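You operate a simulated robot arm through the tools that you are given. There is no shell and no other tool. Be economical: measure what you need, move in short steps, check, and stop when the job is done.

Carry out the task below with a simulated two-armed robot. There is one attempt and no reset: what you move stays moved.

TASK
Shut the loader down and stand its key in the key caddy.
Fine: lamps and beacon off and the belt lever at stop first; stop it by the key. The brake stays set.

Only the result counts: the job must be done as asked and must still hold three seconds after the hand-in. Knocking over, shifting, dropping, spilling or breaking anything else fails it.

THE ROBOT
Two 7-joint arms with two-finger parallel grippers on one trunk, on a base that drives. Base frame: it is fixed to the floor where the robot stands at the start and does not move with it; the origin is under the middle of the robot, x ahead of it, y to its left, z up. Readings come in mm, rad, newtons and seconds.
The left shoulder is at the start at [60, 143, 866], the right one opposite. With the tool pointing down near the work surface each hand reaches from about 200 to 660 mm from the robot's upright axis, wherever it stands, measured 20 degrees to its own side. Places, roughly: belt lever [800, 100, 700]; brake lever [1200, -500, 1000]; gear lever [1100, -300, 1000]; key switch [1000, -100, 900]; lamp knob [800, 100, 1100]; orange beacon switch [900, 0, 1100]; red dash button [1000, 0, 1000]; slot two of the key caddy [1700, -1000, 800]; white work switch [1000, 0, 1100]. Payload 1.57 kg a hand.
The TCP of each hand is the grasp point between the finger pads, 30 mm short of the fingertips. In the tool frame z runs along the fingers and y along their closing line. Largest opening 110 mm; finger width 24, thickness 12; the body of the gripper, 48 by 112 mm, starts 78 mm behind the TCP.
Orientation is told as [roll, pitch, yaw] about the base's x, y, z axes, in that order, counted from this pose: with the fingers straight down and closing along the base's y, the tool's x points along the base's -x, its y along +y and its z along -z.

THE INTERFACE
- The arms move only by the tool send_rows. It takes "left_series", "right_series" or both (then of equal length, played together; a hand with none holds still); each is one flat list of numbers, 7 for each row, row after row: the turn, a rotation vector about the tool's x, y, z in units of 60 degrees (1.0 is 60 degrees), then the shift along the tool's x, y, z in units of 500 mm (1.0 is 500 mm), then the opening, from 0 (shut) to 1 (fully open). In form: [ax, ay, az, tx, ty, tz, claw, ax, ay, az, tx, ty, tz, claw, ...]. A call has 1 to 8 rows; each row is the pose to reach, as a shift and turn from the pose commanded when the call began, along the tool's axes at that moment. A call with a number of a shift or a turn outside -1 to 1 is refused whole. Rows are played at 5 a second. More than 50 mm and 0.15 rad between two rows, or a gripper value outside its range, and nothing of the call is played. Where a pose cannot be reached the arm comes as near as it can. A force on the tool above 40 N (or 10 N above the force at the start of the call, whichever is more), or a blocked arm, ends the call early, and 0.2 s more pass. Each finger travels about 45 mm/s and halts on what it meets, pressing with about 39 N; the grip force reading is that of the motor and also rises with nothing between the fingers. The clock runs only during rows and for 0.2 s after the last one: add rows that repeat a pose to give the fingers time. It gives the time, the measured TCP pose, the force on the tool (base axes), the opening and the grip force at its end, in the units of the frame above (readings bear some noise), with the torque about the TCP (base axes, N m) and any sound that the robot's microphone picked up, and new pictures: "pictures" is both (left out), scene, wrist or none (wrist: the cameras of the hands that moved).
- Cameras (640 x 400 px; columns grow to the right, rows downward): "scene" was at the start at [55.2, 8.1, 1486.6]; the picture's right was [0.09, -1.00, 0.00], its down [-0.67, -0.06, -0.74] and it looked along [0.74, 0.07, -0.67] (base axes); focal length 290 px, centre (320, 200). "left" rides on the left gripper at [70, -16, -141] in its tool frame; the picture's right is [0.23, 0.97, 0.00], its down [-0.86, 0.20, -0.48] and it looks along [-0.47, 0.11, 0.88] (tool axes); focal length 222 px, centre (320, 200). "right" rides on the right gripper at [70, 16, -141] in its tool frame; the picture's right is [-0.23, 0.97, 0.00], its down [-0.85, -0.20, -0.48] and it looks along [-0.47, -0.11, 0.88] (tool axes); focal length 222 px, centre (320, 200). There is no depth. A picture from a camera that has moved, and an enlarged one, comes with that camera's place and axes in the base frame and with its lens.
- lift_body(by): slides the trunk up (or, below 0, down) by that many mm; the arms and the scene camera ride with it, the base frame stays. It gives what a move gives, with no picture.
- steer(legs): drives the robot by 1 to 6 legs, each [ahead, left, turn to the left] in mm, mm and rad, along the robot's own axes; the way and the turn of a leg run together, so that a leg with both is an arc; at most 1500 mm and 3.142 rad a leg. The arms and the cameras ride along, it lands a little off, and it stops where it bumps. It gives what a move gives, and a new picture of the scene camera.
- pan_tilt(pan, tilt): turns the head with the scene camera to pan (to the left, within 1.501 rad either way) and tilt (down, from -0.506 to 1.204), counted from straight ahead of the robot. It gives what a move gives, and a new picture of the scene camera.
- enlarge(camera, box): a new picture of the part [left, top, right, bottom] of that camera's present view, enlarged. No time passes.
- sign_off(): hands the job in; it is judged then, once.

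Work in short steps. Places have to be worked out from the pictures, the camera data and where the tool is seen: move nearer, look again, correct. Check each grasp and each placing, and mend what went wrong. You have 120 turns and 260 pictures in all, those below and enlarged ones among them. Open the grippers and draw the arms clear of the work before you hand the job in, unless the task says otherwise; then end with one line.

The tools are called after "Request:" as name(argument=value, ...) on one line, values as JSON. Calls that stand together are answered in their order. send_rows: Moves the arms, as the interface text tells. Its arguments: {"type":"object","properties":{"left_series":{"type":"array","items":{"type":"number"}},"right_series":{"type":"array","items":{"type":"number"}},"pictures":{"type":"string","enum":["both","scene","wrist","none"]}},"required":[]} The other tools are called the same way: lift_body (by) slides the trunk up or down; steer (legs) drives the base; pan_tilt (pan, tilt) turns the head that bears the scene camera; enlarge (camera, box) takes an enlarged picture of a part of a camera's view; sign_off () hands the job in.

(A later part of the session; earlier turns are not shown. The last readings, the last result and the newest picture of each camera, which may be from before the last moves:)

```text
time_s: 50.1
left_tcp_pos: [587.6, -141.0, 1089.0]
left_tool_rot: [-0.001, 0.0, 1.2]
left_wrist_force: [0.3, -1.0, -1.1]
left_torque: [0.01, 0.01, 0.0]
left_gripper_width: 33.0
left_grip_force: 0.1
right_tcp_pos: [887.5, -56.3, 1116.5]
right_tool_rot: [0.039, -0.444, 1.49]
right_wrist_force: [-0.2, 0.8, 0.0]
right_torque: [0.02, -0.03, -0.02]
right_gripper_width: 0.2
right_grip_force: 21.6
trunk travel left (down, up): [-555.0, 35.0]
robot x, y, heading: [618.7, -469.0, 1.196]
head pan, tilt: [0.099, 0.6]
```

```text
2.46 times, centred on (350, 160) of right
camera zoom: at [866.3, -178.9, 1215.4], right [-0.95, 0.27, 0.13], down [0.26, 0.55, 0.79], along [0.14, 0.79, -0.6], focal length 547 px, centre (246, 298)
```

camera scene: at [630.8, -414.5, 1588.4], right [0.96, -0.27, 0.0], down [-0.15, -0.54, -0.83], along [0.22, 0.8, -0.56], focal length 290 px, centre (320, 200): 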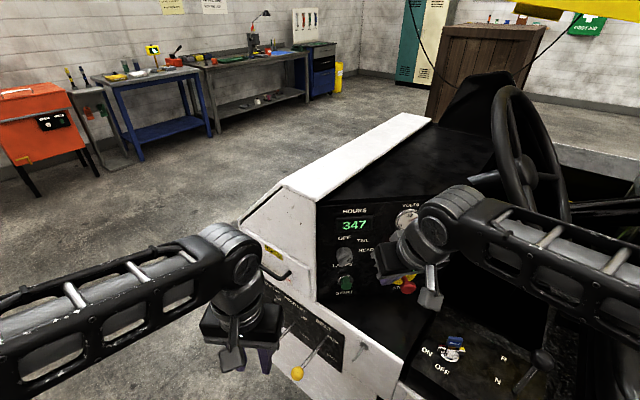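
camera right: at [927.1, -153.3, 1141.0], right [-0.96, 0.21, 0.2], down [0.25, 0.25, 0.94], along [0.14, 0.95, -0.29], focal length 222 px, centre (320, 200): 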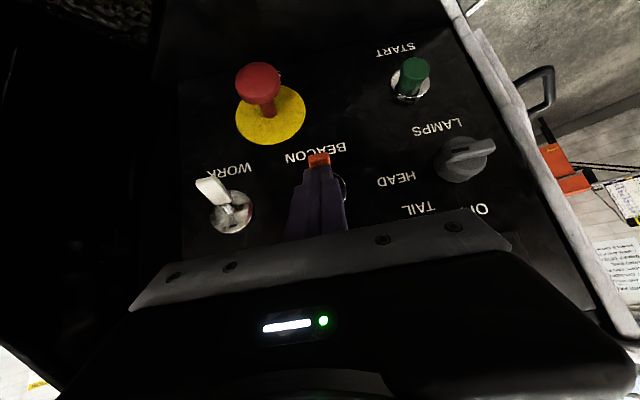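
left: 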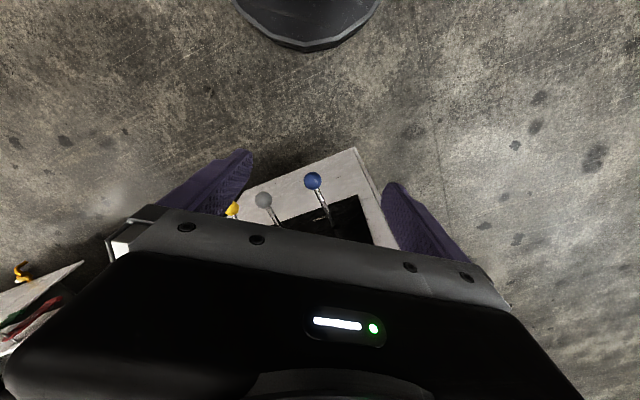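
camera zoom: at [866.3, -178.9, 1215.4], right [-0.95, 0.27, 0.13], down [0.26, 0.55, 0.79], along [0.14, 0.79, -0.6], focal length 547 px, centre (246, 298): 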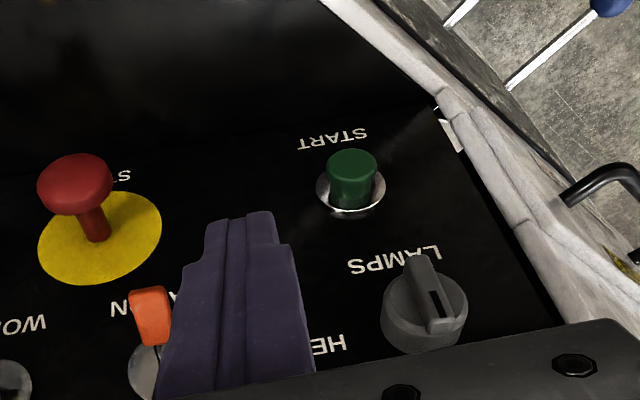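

Lamp knob is at OFF. The key bow triangulates to about [1032,-142,940]; I withdraw the hand, point it straight down and bring it near above the key.

Request:
send_rows(right_series=[0, 0.085, 0, 0.0438, -0.047, -0.0378, 0, 0, 0.17, 0, 0.0876, -0.094, -0.0756, 0, 0, 0.255, 0, 0.1314, -0.141, -0.1134, 0, 0, 0.34, 0, 0.1752, -0.188, -0.1512, 0, 0, 0.425, 0, 0.219, -0.235, -0.189, 0.5])

Request:
enlarge(camera="scene", box=[400, 310, 540, 400])

```text
time_s: 51.3
left_tcp_pos: [588.3, -142.8, 1088.5]
left_tool_rot: [0.0, 0.0, 1.2]
left_wrist_force: [-0.1, -0.2, 0.8]
left_torque: [-0.01, -0.03, -0.01]
left_gripper_width: 33.1
left_grip_force: 0.0
right_tcp_pos: [989.7, -197.6, 1159.6]
right_tool_rot: [0.048, -0.071, 1.496]
right_wrist_force: [-0.8, -0.2, -0.1]
right_torque: [-0.02, -0.1, -0.03]
right_gripper_width: 32.1
right_grip_force: 0.1
right hand out of reach, approached as far as the arm can: row 5
trunk travel left (down, up): [-555.0, 35.0]
robot x, y, heading: [615.7, -475.6, 1.203]
head pan, tilt: [0.099, 0.6]
camera scene: at [629.4, -415.5, 1588.4], right [0.96, -0.27, 0.0], down [-0.15, -0.54, -0.83], along [0.22, 0.8, -0.56], focal length 290 px, centre (320, 200)
camera right: at [973.3, -276.1, 1296.5], right [-0.95, 0.3, 0.06], down [0.28, 0.8, 0.53], along [0.11, 0.52, -0.85], focal length 222 px, centre (320, 200)
```

scene: 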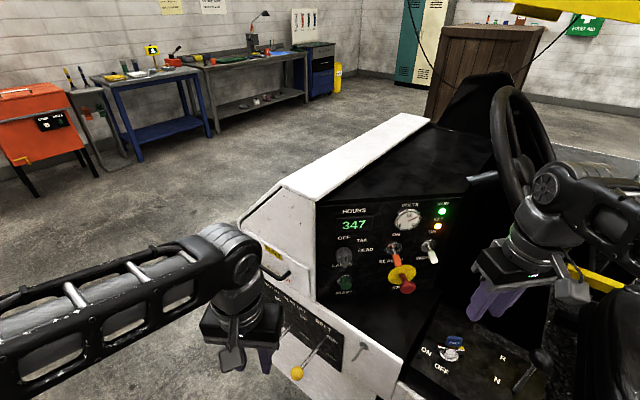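
right: 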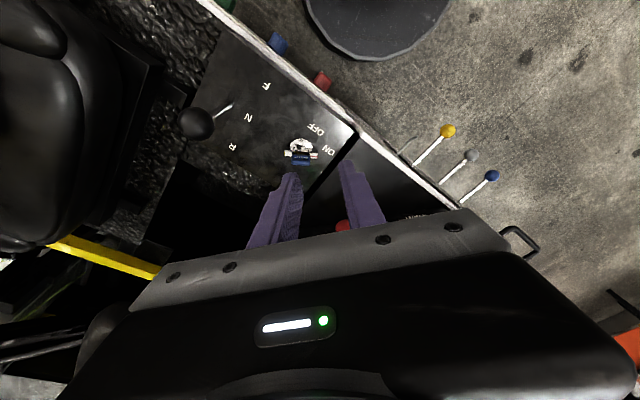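

```text
4.44 times, centred on (470, 355) of scene
camera zoom: at [629.4, -415.5, 1588.4], right [0.96, -0.27, 0.0], down [-0.15, -0.54, -0.83], along [0.22, 0.8, -0.56], focal length 1288 px, centre (-347, -489)
```

zoom: 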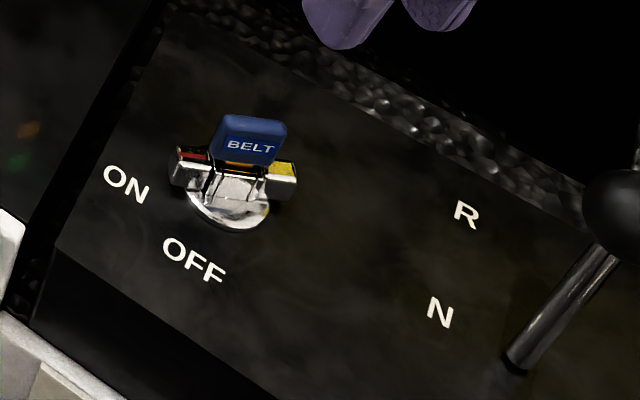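

Request:
enlarge(camera="right", box=[250, 100, 350, 180])

```text
5.00 times, centred on (300, 140) of right
camera zoom: at [973.3, -276.1, 1296.5], right [-0.95, 0.3, 0.06], down [0.28, 0.8, 0.53], along [0.11, 0.52, -0.85], focal length 1111 px, centre (420, 500)
```

zoom: 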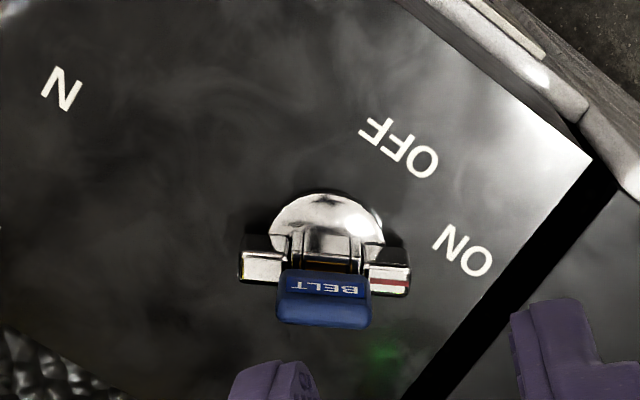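

The switch pointer (red end) is at ON (~159°), OFF is at ~213°, so +55–60° about vertical. The bow is about [1028,-143,930]; I turn the hand to close across the bow (tool y at 69°) while moving above it.

Request:
send_rows(right_series=[0, 0, 0.125, -0.0128, -0.0089, 0.0156, 0.5, 0, 0, 0.25, -0.0257, -0.0178, 0.0313, 0.5, 0, 0, 0.375, -0.0385, -0.0266, 0.0469, 0.5, 0, 0, 0.5, -0.0513, -0.0355, 0.0625, 0.5, 0, 0, 0.625, -0.0641, -0.0444, 0.0781, 0.5, 0, 0, 0.75, -0.077, -0.0533, 0.0938, 0.5, 0, 0, 0.875, -0.0898, -0.0621, 0.1094, 0.5, 0, 0, 1, -0.1026, -0.071, 0.125, 0.5], pictures="none")

Request:
send_rows(right_series=[0, 0, 0.13, 0, 0, 0, 0.5, 0, 0, 0.26, 0, 0, 0, 0.5, 0, 0, 0.39, 0, 0, 0, 0.5, 0, 0, 0.52, 0, 0, 0, 0.5, 0, 0, 0.65, 0, 0, 0, 0.5, 0, 0, 0.779, 0, 0, 0, 0.5])

```text
time_s: 53.1
left_tcp_pos: [589.6, -141.4, 1088.7]
left_tool_rot: [-0.001, 0.001, 1.202]
left_wrist_force: [0.5, -0.2, 0.2]
left_torque: [-0.01, 0.02, 0.01]
left_gripper_width: 32.8
left_grip_force: 0.0
right_tcp_pos: [1035.6, -153.6, 1086.0]
right_tool_rot: [0.015, 0.031, 0.453]
right_wrist_force: [0.4, -0.2, 0.3]
right_torque: [-0.02, -0.03, 0.03]
right_gripper_width: 55.2
right_grip_force: 0.0
trunk travel left (down, up): [-555.0, 35.0]
robot x, y, heading: [615.8, -470.0, 1.194]
head pan, tilt: [0.099, 0.6]
```

```text
time_s: 54.5
left_tcp_pos: [588.8, -141.0, 1089.1]
left_tool_rot: [0.0, 0.001, 1.201]
left_wrist_force: [-0.2, -0.8, 0.8]
left_torque: [0.02, -0.03, 0.02]
left_gripper_width: 32.9
left_grip_force: 0.0
right_tcp_pos: [1033.8, -154.1, 1087.1]
right_tool_rot: [-0.013, 0.032, -0.363]
right_wrist_force: [-0.7, 0.2, -0.5]
right_torque: [0.01, 0.0, -0.03]
right_gripper_width: 55.1
right_grip_force: 0.0
trunk travel left (down, up): [-555.0, 35.0]
robot x, y, heading: [617.0, -474.0, 1.203]
head pan, tilt: [0.099, 0.6]
camera scene: at [631.5, -414.3, 1588.4], right [0.96, -0.27, 0.0], down [-0.15, -0.54, -0.83], along [0.22, 0.79, -0.56], focal length 290 px, centre (320, 200)
camera right: at [979.3, -114.4, 1231.1], right [0.56, 0.83, -0.02], down [0.74, -0.49, 0.45], along [0.37, -0.27, -0.89], focal length 222 px, centre (320, 200)
```

scene: 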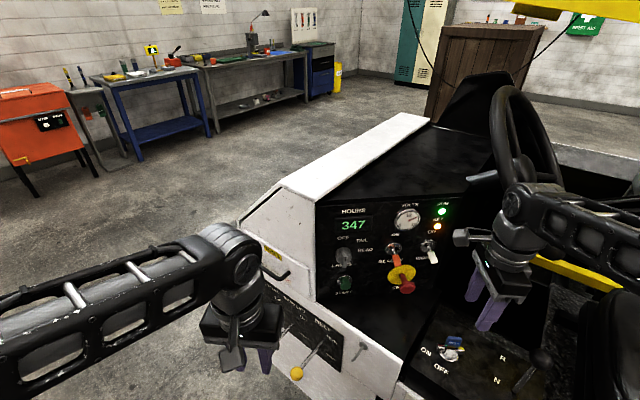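
right: 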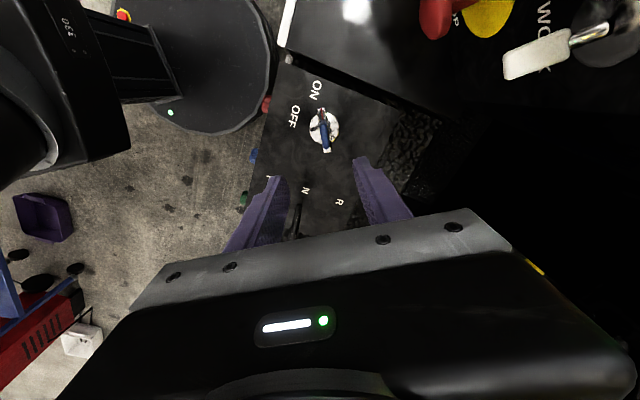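

Request:
enlarge(camera="right", box=[270, 70, 390, 165])

```text
4.21 times, centred on (330, 118) of right
camera zoom: at [979.3, -114.4, 1231.1], right [0.56, 0.83, -0.02], down [0.74, -0.49, 0.45], along [0.37, -0.27, -0.89], focal length 935 px, centre (278, 547)
```

zoom: 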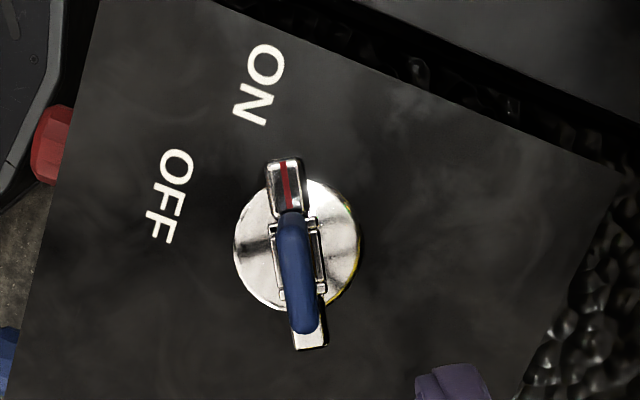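

Axis of the switch is [1026,-145.5], disc z≈890, bow top ≈950, pointer at 155°. I descend to just above the bow, trimming yaw 4°, and check.

Request:
send_rows(right_series=[0, 0, 0.067, 0.0043, 0.0042, 0.065, 0.5, 0, 0, 0.067, 0.0085, 0.0084, 0.13, 0.5, 0, 0, 0.067, 0.0128, 0.0126, 0.194, 0.5], pictures="wrist")

Request:
enlarge(camera="scene", box=[400, 290, 540, 400])

```text
time_s: 55.3
left_tcp_pos: [588.5, -140.7, 1087.8]
left_tool_rot: [0.001, 0.002, 1.2]
left_wrist_force: [-0.3, 0.3, 0.0]
left_torque: [0.01, 0.0, -0.01]
left_gripper_width: 33.0
left_grip_force: 0.1
right_tcp_pos: [1027.1, -146.2, 988.5]
right_tool_rot: [-0.015, 0.03, -0.431]
right_wrist_force: [0.5, 0.1, 0.6]
right_torque: [0.0, -0.05, -0.02]
right_gripper_width: 54.9
right_grip_force: 0.2
trunk travel left (down, up): [-555.0, 35.0]
robot x, y, heading: [616.3, -472.0, 1.197]
head pan, tilt: [0.099, 0.6]
camera right: at [974.9, -102.5, 1132.9], right [0.61, 0.79, -0.02], down [0.71, -0.54, 0.45], along [0.35, -0.29, -0.89], focal length 222 px, centre (320, 200)
```

right: 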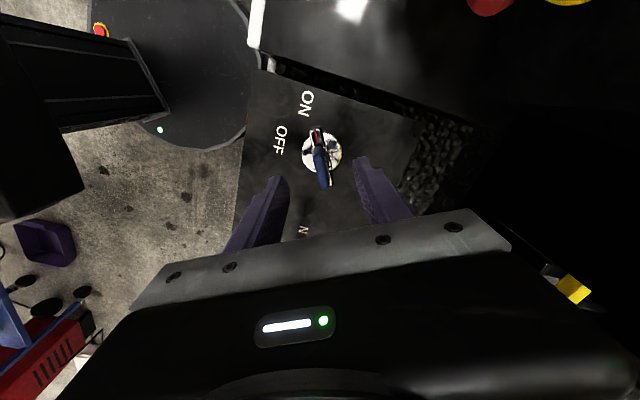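

```text
3.64 times, centred on (470, 345) of scene
camera zoom: at [631.7, -413.9, 1588.4], right [0.96, -0.27, 0.0], down [-0.15, -0.54, -0.82], along [0.22, 0.79, -0.57], focal length 1053 px, centre (-226, -327)
```

zoom: 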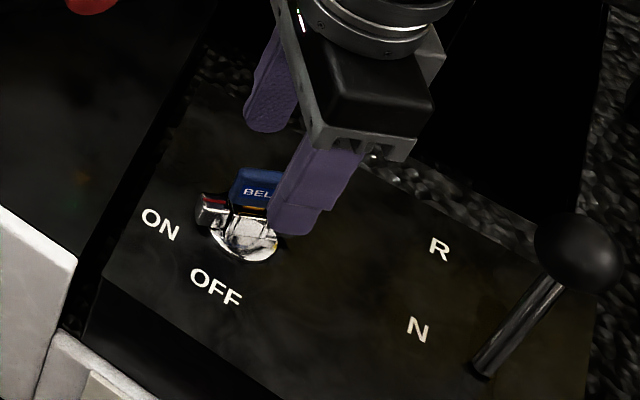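

Bow is centred between the fingers. I descend 44 mm and close on it.

Request:
send_rows(right_series=[0, 0, 0, -0.0007, 0.0009, 0.044, 0.5, 0, 0, 0, -0.0014, 0.0018, 0.088, 0.5, 0, 0, 0, -0.0014, 0.0018, 0.088, 0, 0, 0, 0, -0.0014, 0.0018, 0.088, 0, 0, 0, 0, -0.0014, 0.0018, 0.088, 0, 0, 0, 0, -0.0014, 0.0018, 0.088, 0], pictures="wrist")

Request:
enlarge(camera="scene", box=[400, 290, 540, 400])

```text
time_s: 56.7
left_tcp_pos: [588.7, -141.2, 1087.9]
left_tool_rot: [0.001, 0.002, 1.201]
left_wrist_force: [-0.1, 0.4, -0.7]
left_torque: [0.01, 0.02, 0.0]
left_gripper_width: 32.8
left_grip_force: 0.1
right_tcp_pos: [1026.3, -144.9, 944.4]
right_tool_rot: [-0.013, 0.032, -0.429]
right_wrist_force: [2.6, 4.8, -0.9]
right_torque: [0.31, -0.01, 0.43]
right_gripper_width: 16.5
right_grip_force: 29.1
trunk travel left (down, up): [-555.0, 35.0]
robot x, y, heading: [615.0, -471.5, 1.198]
head pan, tilt: [0.099, 0.6]
camera right: at [974.6, -101.0, 1088.9], right [0.61, 0.79, -0.02], down [0.71, -0.54, 0.45], along [0.35, -0.29, -0.89], focal length 222 px, centre (320, 200)
```

right: 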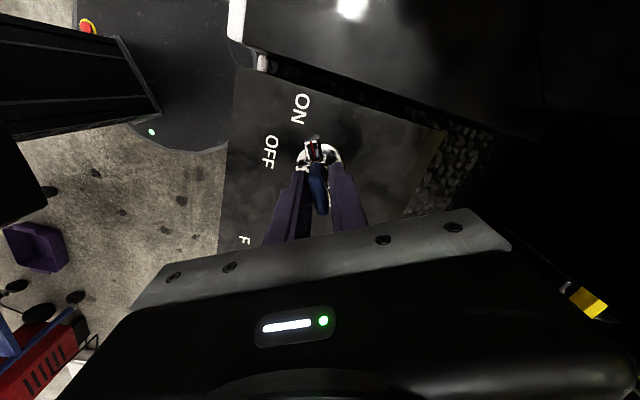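

```text
3.64 times, centred on (470, 345) of scene
camera zoom: at [632.0, -413.4, 1588.4], right [0.96, -0.27, 0.0], down [-0.15, -0.54, -0.82], along [0.22, 0.79, -0.57], focal length 1053 px, centre (-226, -327)
```

zoom: 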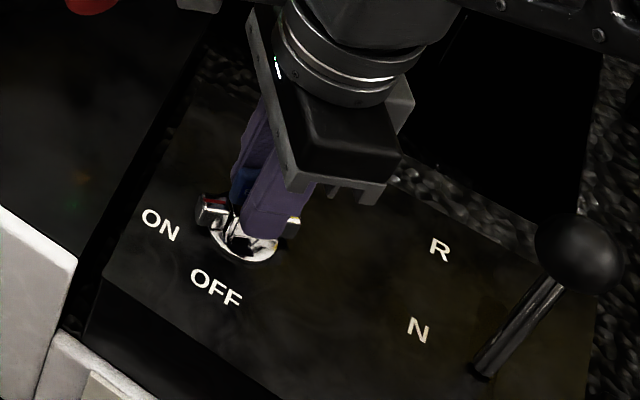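

Gripped at 16.5 mm. I turn the key +60° toward OFF about the switch axis.

Request:
send_rows(right_series=[0, 0, -0.125, 0, 0, 0, 0, 0, 0, -0.25, 0, 0, 0, 0, 0, 0, -0.375, 0, 0, 0, 0, 0, 0, -0.5, 0, 0, 0, 0, 0, 0, -0.625, 0, 0, 0, 0, 0, 0, -0.75, 0, 0, 0, 0, 0, 0, -0.875, 0, 0, 0, 0, 0, 0, -1, 0, 0, 0, 0], pictures="both")

Request:
enlarge(camera="scene", box=[330, 200, 540, 400])

```text
time_s: 58.5
left_tcp_pos: [589.6, -140.2, 1088.3]
left_tool_rot: [0.0, 0.003, 1.201]
left_wrist_force: [0.3, 1.2, -0.8]
left_torque: [0.03, 0.01, -0.02]
left_gripper_width: 33.0
left_grip_force: 0.0
right_tcp_pos: [1027.5, -144.2, 944.9]
right_tool_rot: [0.02, 0.03, 0.619]
right_wrist_force: [0.1, 13.9, -12.3]
right_torque: [-0.14, 0.54, -0.04]
right_gripper_width: 16.3
right_grip_force: 32.1
trunk travel left (down, up): [-555.0, 35.0]
robot x, y, heading: [618.3, -471.2, 1.201]
head pan, tilt: [0.099, 0.6]
camera scene: at [632.4, -411.6, 1588.3], right [0.96, -0.27, 0.0], down [-0.15, -0.55, -0.82], along [0.22, 0.79, -0.57], focal length 290 px, centre (320, 200)
camera right: at [965.2, -170.9, 1089.6], right [-0.38, 0.92, 0.01], down [0.83, 0.34, 0.45], along [0.41, 0.18, -0.89], focal length 222 px, centre (320, 200)
```

scene: 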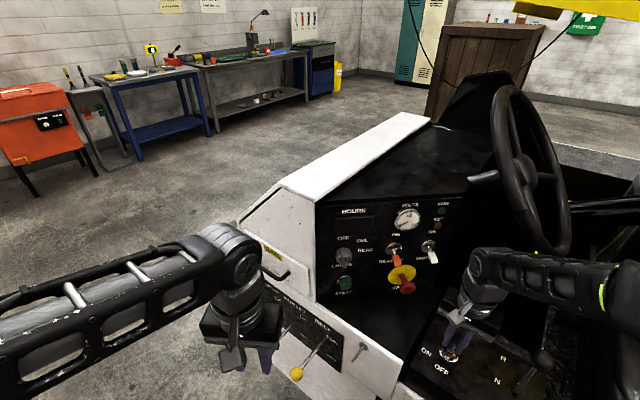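
right: 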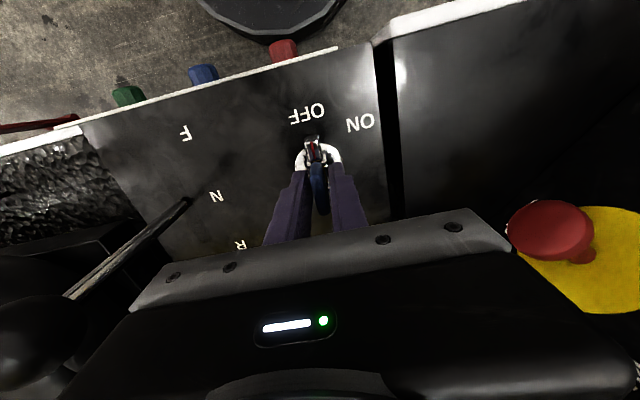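

```text
2.00 times, centred on (435, 300) of scene
camera zoom: at [632.4, -411.6, 1588.3], right [0.96, -0.27, 0.0], down [-0.15, -0.55, -0.82], along [0.22, 0.79, -0.57], focal length 579 px, centre (90, 0)
```

zoom: 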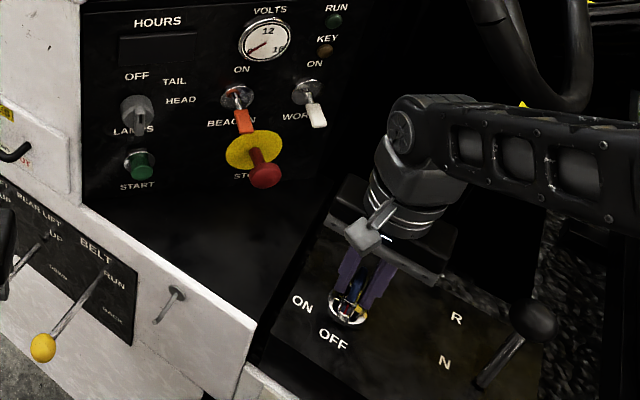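

Engine is off: RUN/KEY lamps and hour meter are dark. Now I pull the key straight up.

Request:
send_rows(right_series=[0, 0, 0, 0, 0, -0.02, 0, 0, 0, 0, 0, 0, -0.05, 0, 0, 0, 0, 0, 0, -0.1, 0, 0, 0, 0, 0, 0, -0.16, 0], pictures="both")

Request:
enlarge(camera="scene", box=[400, 260, 540, 400])

```text
time_s: 59.5
left_tcp_pos: [588.3, -141.1, 1088.2]
left_tool_rot: [0.0, 0.001, 1.202]
left_wrist_force: [0.2, -0.2, -0.6]
left_torque: [-0.01, 0.01, 0.0]
left_gripper_width: 32.7
left_grip_force: 0.0
right_tcp_pos: [1029.7, -146.5, 1027.2]
right_tool_rot: [0.021, 0.027, 0.619]
right_wrist_force: [-1.1, 0.4, -0.5]
right_torque: [0.0, 0.02, 0.01]
right_gripper_width: 8.1
right_grip_force: 27.3
trunk travel left (down, up): [-555.0, 35.0]
robot x, y, heading: [615.3, -473.2, 1.202]
head pan, tilt: [0.099, 0.6]
camera scene: at [631.6, -414.6, 1588.4], right [0.96, -0.27, 0.0], down [-0.15, -0.54, -0.83], along [0.22, 0.79, -0.56], focal length 290 px, centre (320, 200)
camera right: at [968.2, -172.6, 1170.7], right [-0.38, 0.93, 0.01], down [0.83, 0.33, 0.45], along [0.41, 0.18, -0.89], focal length 222 px, centre (320, 200)
```

scene: 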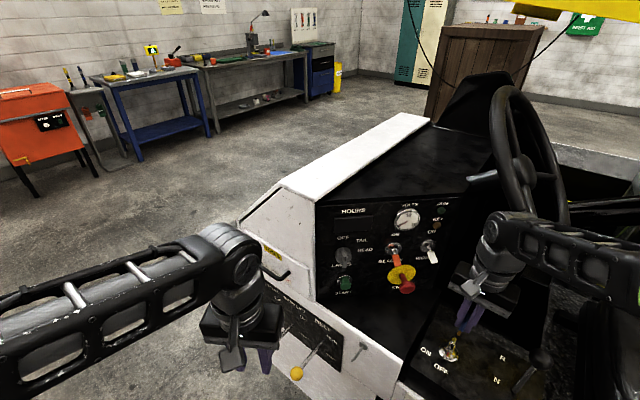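
right: 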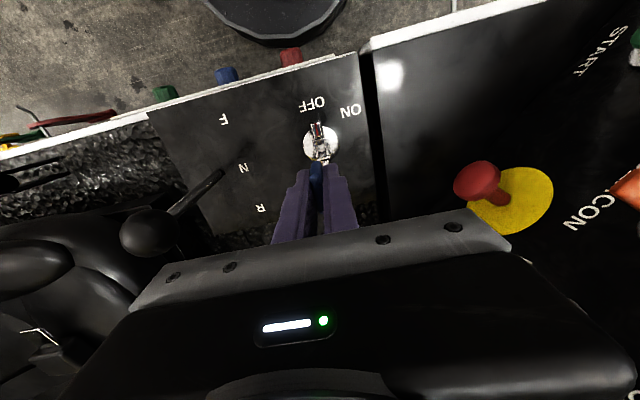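

```text
2.86 times, centred on (470, 330) of scene
camera zoom: at [631.6, -414.6, 1588.4], right [0.96, -0.27, 0.0], down [-0.15, -0.54, -0.83], along [0.22, 0.79, -0.56], focal length 828 px, centre (-109, -171)
```

zoom: 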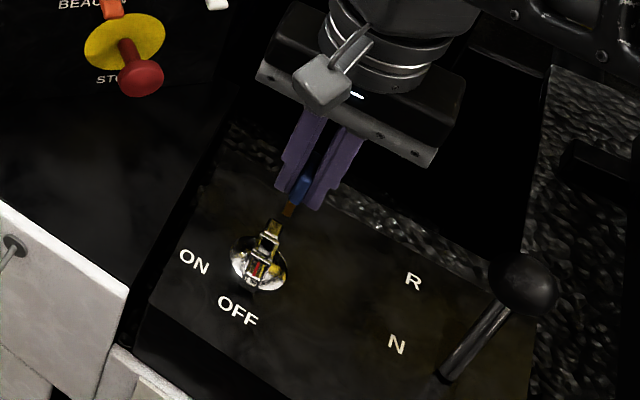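

The key is out and held (8 mm), and the pointer is at OFF. I lift it and draw it back toward the robot for carrying.

Request:
send_rows(right_series=[0, 0, 0, 0, 0, -0.09, 0, 0, 0, 0, 0.02, -0.013, -0.18, 0, 0, 0, 0, 0.09, -0.06, -0.21, 0, 0, 0, 0, 0.165, -0.108, -0.24, 0, 0, 0, 0, 0.235, -0.155, -0.24, 0], pictures="both")

Request:
enlarge(camera="scene", box=[240, 200, 540, 400])

```text
time_s: 60.7
left_tcp_pos: [592.5, -139.2, 1087.5]
left_tool_rot: [0.003, 0.004, 1.2]
left_wrist_force: [0.2, 0.5, 0.0]
left_torque: [-0.06, 0.16, 0.0]
left_gripper_width: 32.9
left_grip_force: 0.2
right_tcp_pos: [990.9, -264.0, 1138.5]
right_tool_rot: [0.022, 0.033, 0.62]
right_wrist_force: [1.3, 0.6, -0.8]
right_torque: [-0.04, 0.15, -0.02]
right_gripper_width: 7.9
right_grip_force: 26.9
right hand out of reach, approached as far as the arm can: row 5
trunk travel left (down, up): [-555.0, 35.0]
robot x, y, heading: [614.3, -471.3, 1.197]
head pan, tilt: [0.099, 0.6]
camera scene: at [637.8, -412.4, 1588.2], right [0.96, -0.27, 0.0], down [-0.16, -0.55, -0.82], along [0.22, 0.79, -0.57], focal length 290 px, centre (320, 200)
camera right: at [930.3, -290.6, 1284.5], right [-0.38, 0.92, 0.01], down [0.83, 0.34, 0.45], along [0.41, 0.18, -0.9], focal length 222 px, centre (320, 200)
```

scene: 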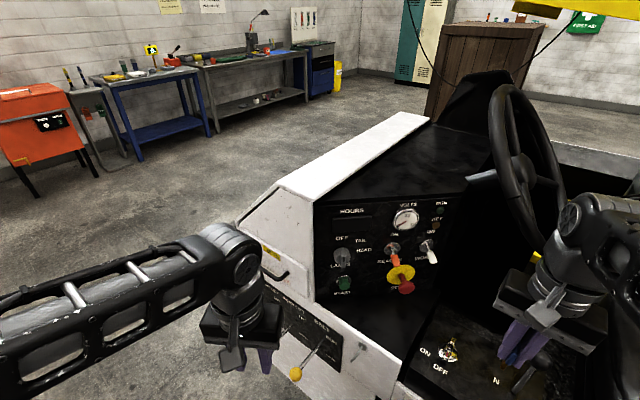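
right: 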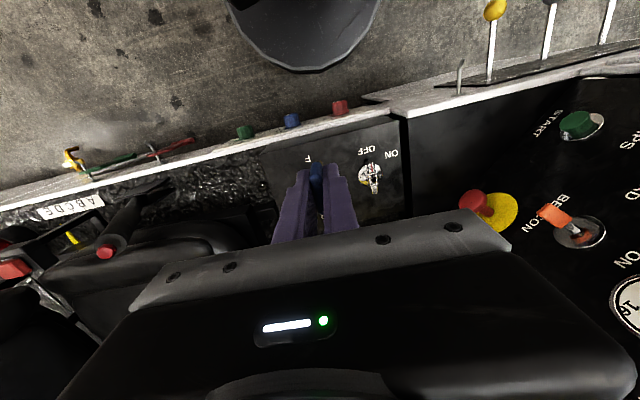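

```text
2.00 times, centred on (390, 300) of scene
camera zoom: at [637.8, -412.4, 1588.2], right [0.96, -0.27, 0.0], down [-0.16, -0.55, -0.82], along [0.22, 0.79, -0.57], focal length 579 px, centre (180, 0)
```

zoom: 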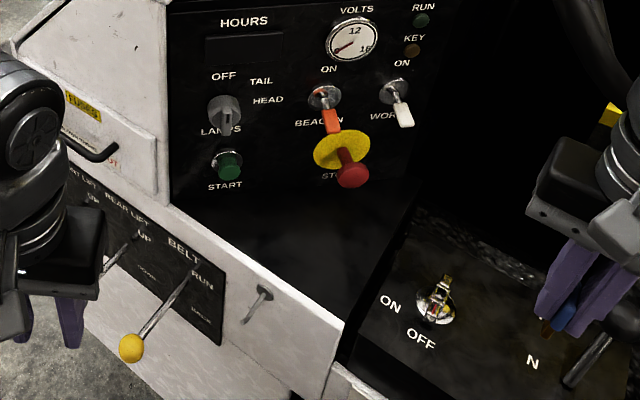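

Key clears everything. I back away from the loader, turn to face its side, and strafe right toward the caddy area, stopping short.

Request:
steer(legs=[[-250, 0, 0], [0, 0, -0.45], [-10, -500, 0]])

Request:
pan_tilt(pan=-0.4, tilt=0.5)

```text
time_s: 66.4
left_tcp_pos: [978.0, -766.4, 1089.1]
left_tool_rot: [0.002, 0.001, 0.754]
left_wrist_force: [-0.9, -0.2, 0.7]
left_torque: [0.04, 0.03, -0.03]
left_gripper_width: 33.1
left_grip_force: 0.0
right_tcp_pos: [1283.6, -1050.8, 1142.1]
right_tool_rot: [0.02, 0.028, 0.169]
right_wrist_force: [1.1, -0.5, -0.3]
right_torque: [-0.03, -0.03, 0.02]
right_gripper_width: 8.2
right_grip_force: 26.6
trunk travel left (down, up): [-555.0, 35.0]
robot x, y, heading: [856.4, -1075.4, 0.751]
head pan, tilt: [0.099, 0.6]
camera scene: at [897.8, -1030.1, 1588.4], right [0.75, -0.66, 0.0], down [-0.37, -0.42, -0.83], along [0.54, 0.62, -0.56], focal length 290 px, centre (320, 200)
```

scene: 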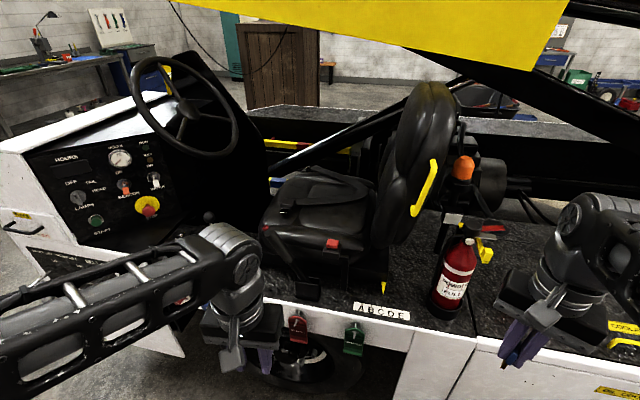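

```text
time_s: 67.3
left_tcp_pos: [975.9, -765.1, 1088.1]
left_tool_rot: [0.001, 0.001, 0.752]
left_wrist_force: [0.4, 0.7, 0.4]
left_torque: [0.01, 0.0, -0.04]
left_gripper_width: 33.3
left_grip_force: 0.0
right_tcp_pos: [1282.6, -1050.5, 1142.1]
right_tool_rot: [0.02, 0.028, 0.169]
right_wrist_force: [0.8, 0.3, 0.0]
right_torque: [0.02, 0.03, 0.01]
right_gripper_width: 8.2
right_grip_force: 26.9
trunk travel left (down, up): [-555.0, 35.0]
robot x, y, heading: [856.1, -1078.6, 0.752]
head pan, tilt: [-0.4, 0.499]
camera scene: at [924.3, -1064.6, 1597.5], right [0.34, -0.94, 0.0], down [-0.45, -0.16, -0.88], along [0.82, 0.3, -0.48], focal length 290 px, centre (320, 200)
```

scene: 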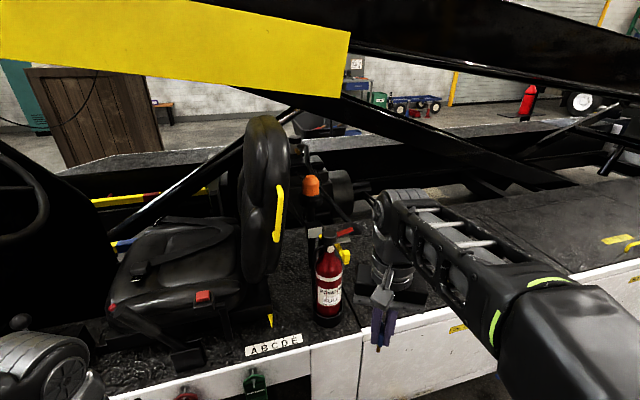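

The caddy is likely hidden behind the right arm, right of the extinguisher. I continue strafing right by 350 mm and look.

Request:
steer(legs=[[0, -380, 0]])

Request:
pan_tilt(pan=0.05, tilt=0.55)

```text
time_s: 69.7
left_tcp_pos: [1233.4, -1040.7, 1087.7]
left_tool_rot: [0.002, 0.001, 0.751]
left_wrist_force: [0.1, -0.3, 0.3]
left_torque: [0.04, 0.0, 0.01]
left_gripper_width: 32.8
left_grip_force: 0.0
right_tcp_pos: [1538.8, -1325.8, 1141.0]
right_tool_rot: [0.021, 0.027, 0.167]
right_wrist_force: [-0.2, -0.5, 0.5]
right_torque: [0.03, -0.01, 0.01]
right_gripper_width: 7.9
right_grip_force: 27.1
trunk travel left (down, up): [-555.0, 35.0]
robot x, y, heading: [1114.2, -1351.1, 0.75]
head pan, tilt: [-0.4, 0.499]
camera scene: at [1180.5, -1340.2, 1597.5], right [0.34, -0.94, 0.0], down [-0.45, -0.16, -0.88], along [0.82, 0.3, -0.48], focal length 290 px, centre (320, 200)
```

scene: 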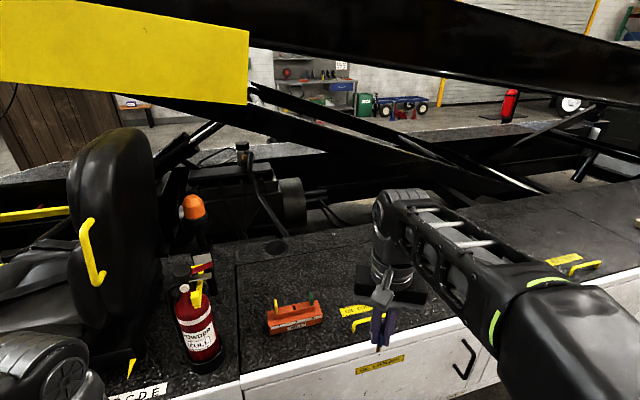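

```text
time_s: 70.6
left_tcp_pos: [1232.4, -1040.6, 1088.3]
left_tool_rot: [-0.001, 0.001, 0.749]
left_wrist_force: [-0.1, -0.2, 0.0]
left_torque: [-0.02, 0.02, 0.02]
left_gripper_width: 33.0
left_grip_force: 0.1
right_tcp_pos: [1538.0, -1325.9, 1141.4]
right_tool_rot: [0.019, 0.028, 0.168]
right_wrist_force: [0.4, 0.7, -0.2]
right_torque: [0.0, 0.0, -0.01]
right_gripper_width: 8.1
right_grip_force: 27.0
trunk travel left (down, up): [-555.0, 35.0]
robot x, y, heading: [1116.5, -1350.7, 0.746]
head pan, tilt: [0.051, 0.55]
camera scene: at [1157.0, -1306.2, 1592.9], right [0.72, -0.7, 0.0], down [-0.36, -0.37, -0.85], along [0.6, 0.61, -0.52], focal length 290 px, centre (320, 200)
```

scene: 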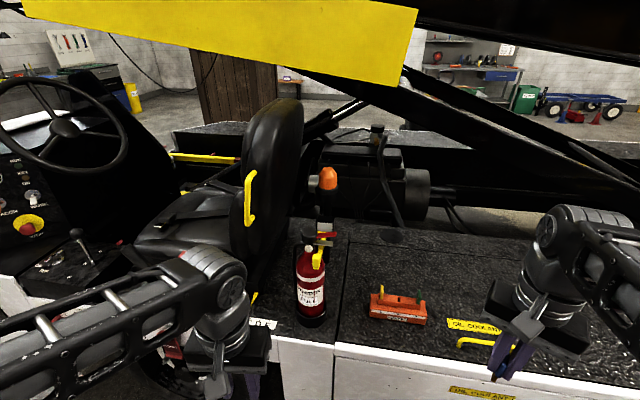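

Request:
enlarge(camera="scene", box=[350, 270, 450, 340])

Request:
enlarge(camera="right", box=[0, 0, 640, 400])

```text
5.71 times, centred on (400, 305) of scene
camera zoom: at [1157.0, -1306.2, 1592.9], right [0.72, -0.7, 0.0], down [-0.36, -0.37, -0.85], along [0.6, 0.61, -0.52], focal length 1655 px, centre (-137, -400)
```

zoom: 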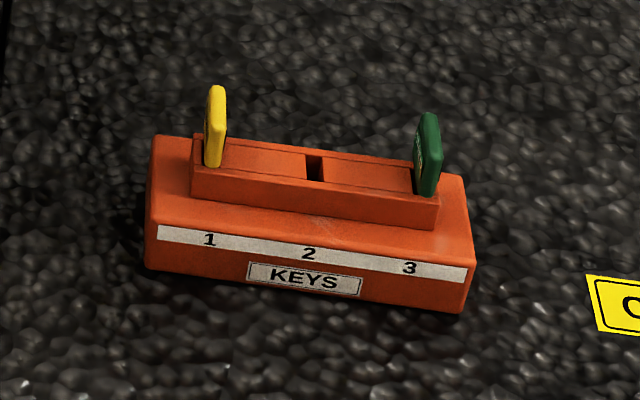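

```text
1.00 times, centred on (320, 200) of right (not enlarged: the box is as wide or as high as the picture)
camera zoom: at [1470.9, -1323.5, 1286.2], right [0.06, 1.0, 0.01], down [0.89, -0.06, 0.45], along [0.45, -0.02, -0.89], focal length 222 px, centre (320, 200)
```

zoom: 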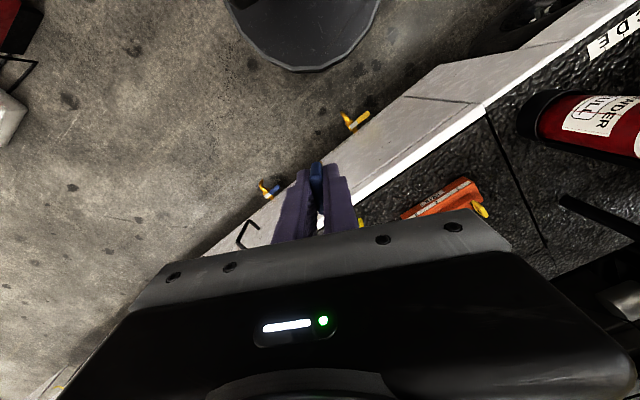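

The caddy stands at about [1734,-1056], slot 2 open between yellow (1) and green (3) keys, its length along −54°, so the bow plane must lie along 36°. I drive 150 mm ahead and inspect the held key.

Request:
steer(legs=[[150, 0, 0]])

Request:
enlarge(camera="scene", box=[440, 280, 580, 400])

```text
time_s: 72.0
left_tcp_pos: [1343.7, -937.0, 1088.9]
left_tool_rot: [0.001, 0.003, 0.751]
left_wrist_force: [-0.2, 1.1, 1.1]
left_torque: [-0.01, 0.03, -0.01]
left_gripper_width: 32.9
left_grip_force: 0.0
right_tcp_pos: [1648.5, -1221.0, 1141.4]
right_tool_rot: [0.018, 0.03, 0.169]
right_wrist_force: [0.7, 0.0, -0.4]
right_torque: [-0.01, 0.05, 0.04]
right_gripper_width: 8.2
right_grip_force: 27.4
trunk travel left (down, up): [-555.0, 35.0]
robot x, y, heading: [1222.7, -1250.3, 0.753]
head pan, tilt: [0.051, 0.55]
camera scene: at [1268.2, -1202.6, 1592.8], right [0.72, -0.7, 0.0], down [-0.37, -0.38, -0.85], along [0.59, 0.61, -0.52], focal length 290 px, centre (320, 200)
```

scene: 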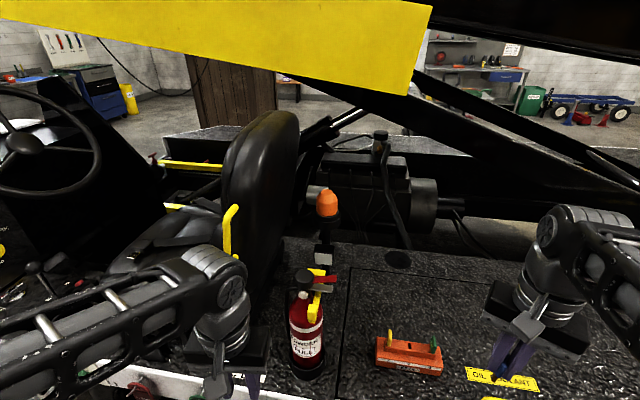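

```text
3.33 times, centred on (510, 340) of scene
camera zoom: at [1268.2, -1202.6, 1592.8], right [0.72, -0.7, 0.0], down [-0.37, -0.38, -0.85], along [0.59, 0.61, -0.52], focal length 966 px, centre (-313, -267)
```

zoom: 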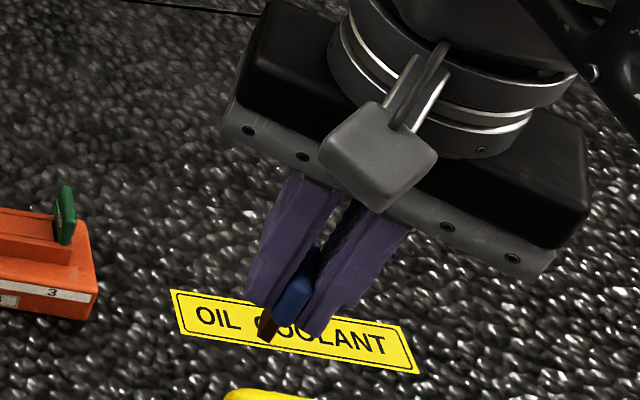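

The key's shank bottom is ~58 mm below the TCP. I turn the hand to yaw 36° and move closer, short of slot two, to measure it with the wrist camera.

Request:
send_rows(right_series=[0.004, -0.007, -0.11, -0.03, 0.058, 0.05, 0, 0.008, -0.014, -0.22, -0.06, 0.116, 0.1, 0, 0.013, -0.021, -0.33, -0.09, 0.175, 0.15, 0, 0.017, -0.028, -0.438, -0.121, 0.233, 0.2, 0], pictures="both")

Request:
enlarge(camera="right", box=[240, 90, 400, 190])

Request:
enlarge(camera="scene", box=[360, 300, 500, 400])

```text
time_s: 73.0
left_tcp_pos: [1343.2, -936.9, 1089.2]
left_tool_rot: [-0.001, 0.001, 0.75]
left_wrist_force: [0.6, -0.4, 0.0]
left_torque: [-0.03, -0.01, 0.01]
left_gripper_width: 33.0
left_grip_force: 0.1
right_tcp_pos: [1686.0, -1096.3, 1042.4]
right_tool_rot: [0.007, -0.008, 0.627]
right_wrist_force: [-0.4, -0.3, -0.5]
right_torque: [0.02, 0.04, -0.01]
right_gripper_width: 8.3
right_grip_force: 27.1
trunk travel left (down, up): [-555.0, 35.0]
robot x, y, heading: [1224.5, -1244.7, 0.747]
head pan, tilt: [0.051, 0.55]
camera scene: at [1267.6, -1202.9, 1592.9], right [0.72, -0.7, 0.0], down [-0.36, -0.38, -0.85], along [0.59, 0.61, -0.52], focal length 290 px, centre (320, 200)
camera right: at [1619.1, -1125.0, 1184.2], right [-0.39, 0.92, 0.01], down [0.81, 0.34, 0.48], along [0.44, 0.19, -0.87], focal length 222 px, centre (320, 200)
```

scene: 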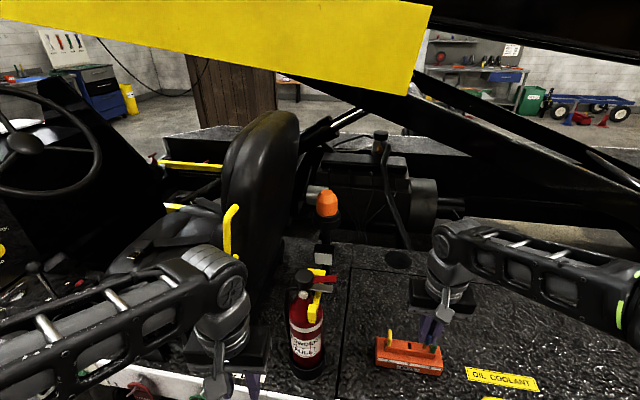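
right: 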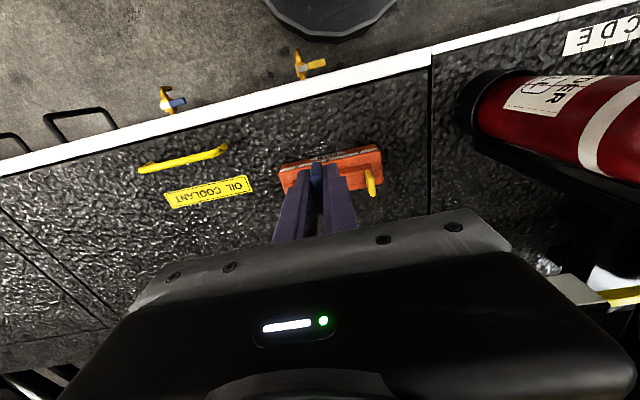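

```text
4.00 times, centred on (320, 140) of right
camera zoom: at [1619.1, -1125.0, 1184.2], right [-0.39, 0.92, 0.01], down [0.81, 0.34, 0.48], along [0.44, 0.19, -0.87], focal length 888 px, centre (320, 440)
```

zoom: 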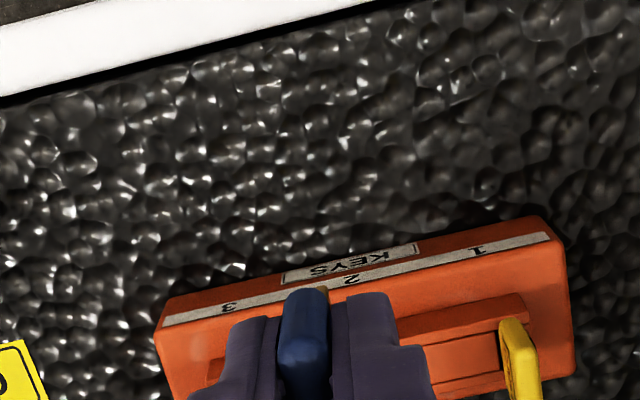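

```text
4.00 times, centred on (430, 350) of scene
camera zoom: at [1267.6, -1202.9, 1592.9], right [0.72, -0.7, 0.0], down [-0.36, -0.38, -0.85], along [0.59, 0.61, -0.52], focal length 1159 px, centre (-120, -400)
```

zoom: 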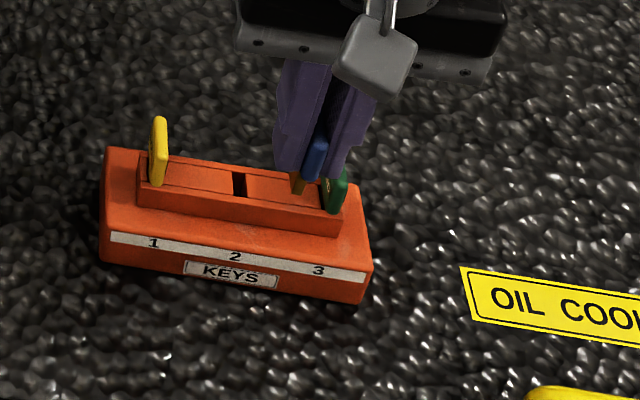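

Caddy axis is at 125.3° (hand at 125.9°, good). Slot two works out near [1739,-1053,885]. I move the key above it at z≈1010 and check.

Request:
send_rows(right_series=[0, 0, 0, -0.0684, 0.004, 0.032, 0, 0, 0, 0, -0.1367, 0.008, 0.064, 0, 0, 0, 0, -0.1367, 0.008, 0.064, 0], pictures="none")

Request:
pan_tilt(pan=-0.2, tilt=0.7)

Request:
enlarge(camera="right", box=[240, 90, 400, 190])

```text
time_s: 73.8
left_tcp_pos: [1342.8, -937.9, 1089.4]
left_tool_rot: [0.0, 0.001, 0.751]
left_wrist_force: [0.0, -0.2, 0.3]
left_torque: [-0.02, 0.01, 0.01]
left_gripper_width: 33.0
left_grip_force: 0.1
right_tcp_pos: [1738.4, -1052.8, 1011.0]
right_tool_rot: [0.006, -0.008, 0.624]
right_wrist_force: [-0.8, -0.1, -0.5]
right_torque: [-0.01, 0.03, 0.0]
right_gripper_width: 8.1
right_grip_force: 27.1
trunk travel left (down, up): [-555.0, 35.0]
robot x, y, heading: [1225.1, -1249.8, 0.75]
head pan, tilt: [0.051, 0.55]
```

```text
time_s: 74.5
left_tcp_pos: [1342.3, -938.1, 1088.1]
left_tool_rot: [-0.001, 0.002, 0.748]
left_wrist_force: [0.6, -0.3, 0.3]
left_torque: [-0.02, -0.02, 0.01]
left_gripper_width: 33.0
left_grip_force: 0.0
right_tcp_pos: [1739.0, -1053.1, 1011.2]
right_tool_rot: [0.006, -0.011, 0.625]
right_wrist_force: [-0.9, 0.2, 0.3]
right_torque: [-0.01, 0.01, -0.03]
right_gripper_width: 8.0
right_grip_force: 27.1
trunk travel left (down, up): [-555.0, 35.0]
robot x, y, heading: [1222.9, -1247.3, 0.752]
head pan, tilt: [-0.201, 0.7]
camera scene: at [1276.7, -1223.9, 1579.8], right [0.52, -0.85, 0.0], down [-0.55, -0.34, -0.77], along [0.65, 0.4, -0.64], focal length 290 px, centre (320, 200)
```

scene: 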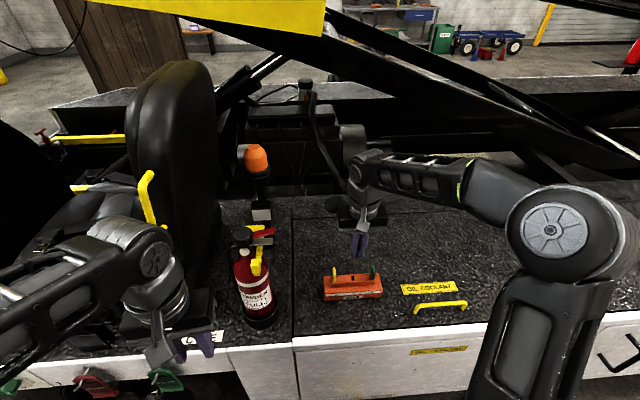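

```text
4.00 times, centred on (320, 140) of right
camera zoom: at [1672.1, -1082.1, 1153.1], right [-0.39, 0.92, 0.01], down [0.81, 0.33, 0.48], along [0.44, 0.19, -0.88], focal length 888 px, centre (320, 440)
```

zoom: 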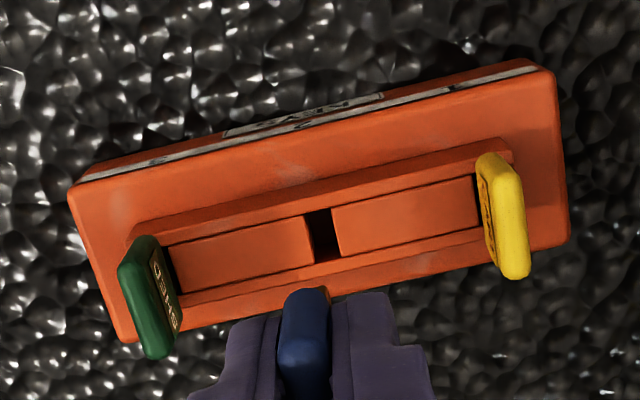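

Slot two is clearly seen: [1740.5,-1050.5] at z≈885, almost under the TCP. I take a scene enlargement to check heights and the shank.

Request:
enlarge(camera="scene", box=[310, 215, 410, 310])

```text
4.21 times, centred on (360, 262) of scene
camera zoom: at [1276.7, -1223.9, 1579.8], right [0.52, -0.85, 0.0], down [-0.55, -0.34, -0.77], along [0.65, 0.4, -0.64], focal length 1220 px, centre (152, -63)
```

zoom: 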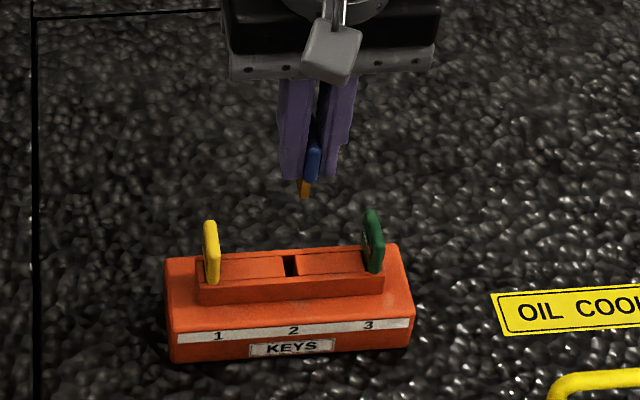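

Shank tip is about 55 mm below the TCP and nearly over the slot. I correct by [+1,+2.5] mm and go down to just above the slot, then look.

Request:
send_rows(right_series=[0, 0, 0, -0.0046, 0.0028, 0.05, 0, 0, 0, 0, -0.0046, 0.0028, 0.1, 0, 0, 0, 0, -0.0046, 0.0028, 0.126, 0], pictures="none")

Request:
enlarge(camera="scene", box=[320, 235, 400, 310])

Request:
enlarge(camera="right", box=[240, 90, 400, 190])

```text
time_s: 75.3
left_tcp_pos: [1342.4, -937.0, 1087.0]
left_tool_rot: [0.0, 0.002, 0.75]
left_wrist_force: [-0.5, 0.1, -0.2]
left_torque: [-0.03, 0.01, -0.03]
left_gripper_width: 33.0
left_grip_force: 0.1
right_tcp_pos: [1740.6, -1051.8, 948.1]
right_tool_rot: [0.007, -0.008, 0.626]
right_wrist_force: [0.3, 0.8, -0.3]
right_torque: [-0.01, 0.0, 0.01]
right_gripper_width: 8.4
right_grip_force: 27.0
trunk travel left (down, up): [-555.0, 35.0]
robot x, y, heading: [1224.9, -1251.9, 0.747]
head pan, tilt: [-0.201, 0.7]
```

```text
5.33 times, centred on (360, 272) of scene
camera zoom: at [1276.9, -1223.8, 1579.8], right [0.52, -0.85, 0.0], down [-0.55, -0.34, -0.76], along [0.65, 0.4, -0.64], focal length 1545 px, centre (107, -187)
```

zoom: 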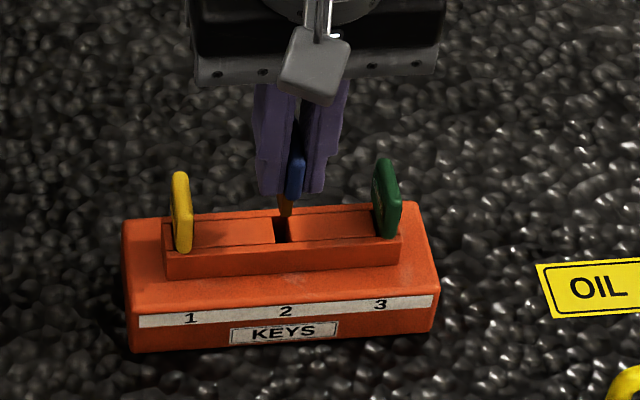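

```text
4.00 times, centred on (320, 140) of right
camera zoom: at [1673.0, -1079.6, 1089.7], right [-0.39, 0.92, 0.01], down [0.81, 0.33, 0.48], along [0.44, 0.19, -0.87], focal length 888 px, centre (320, 440)
```

zoom: 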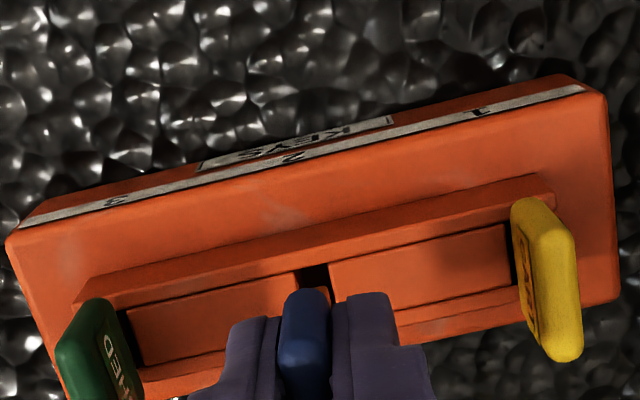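

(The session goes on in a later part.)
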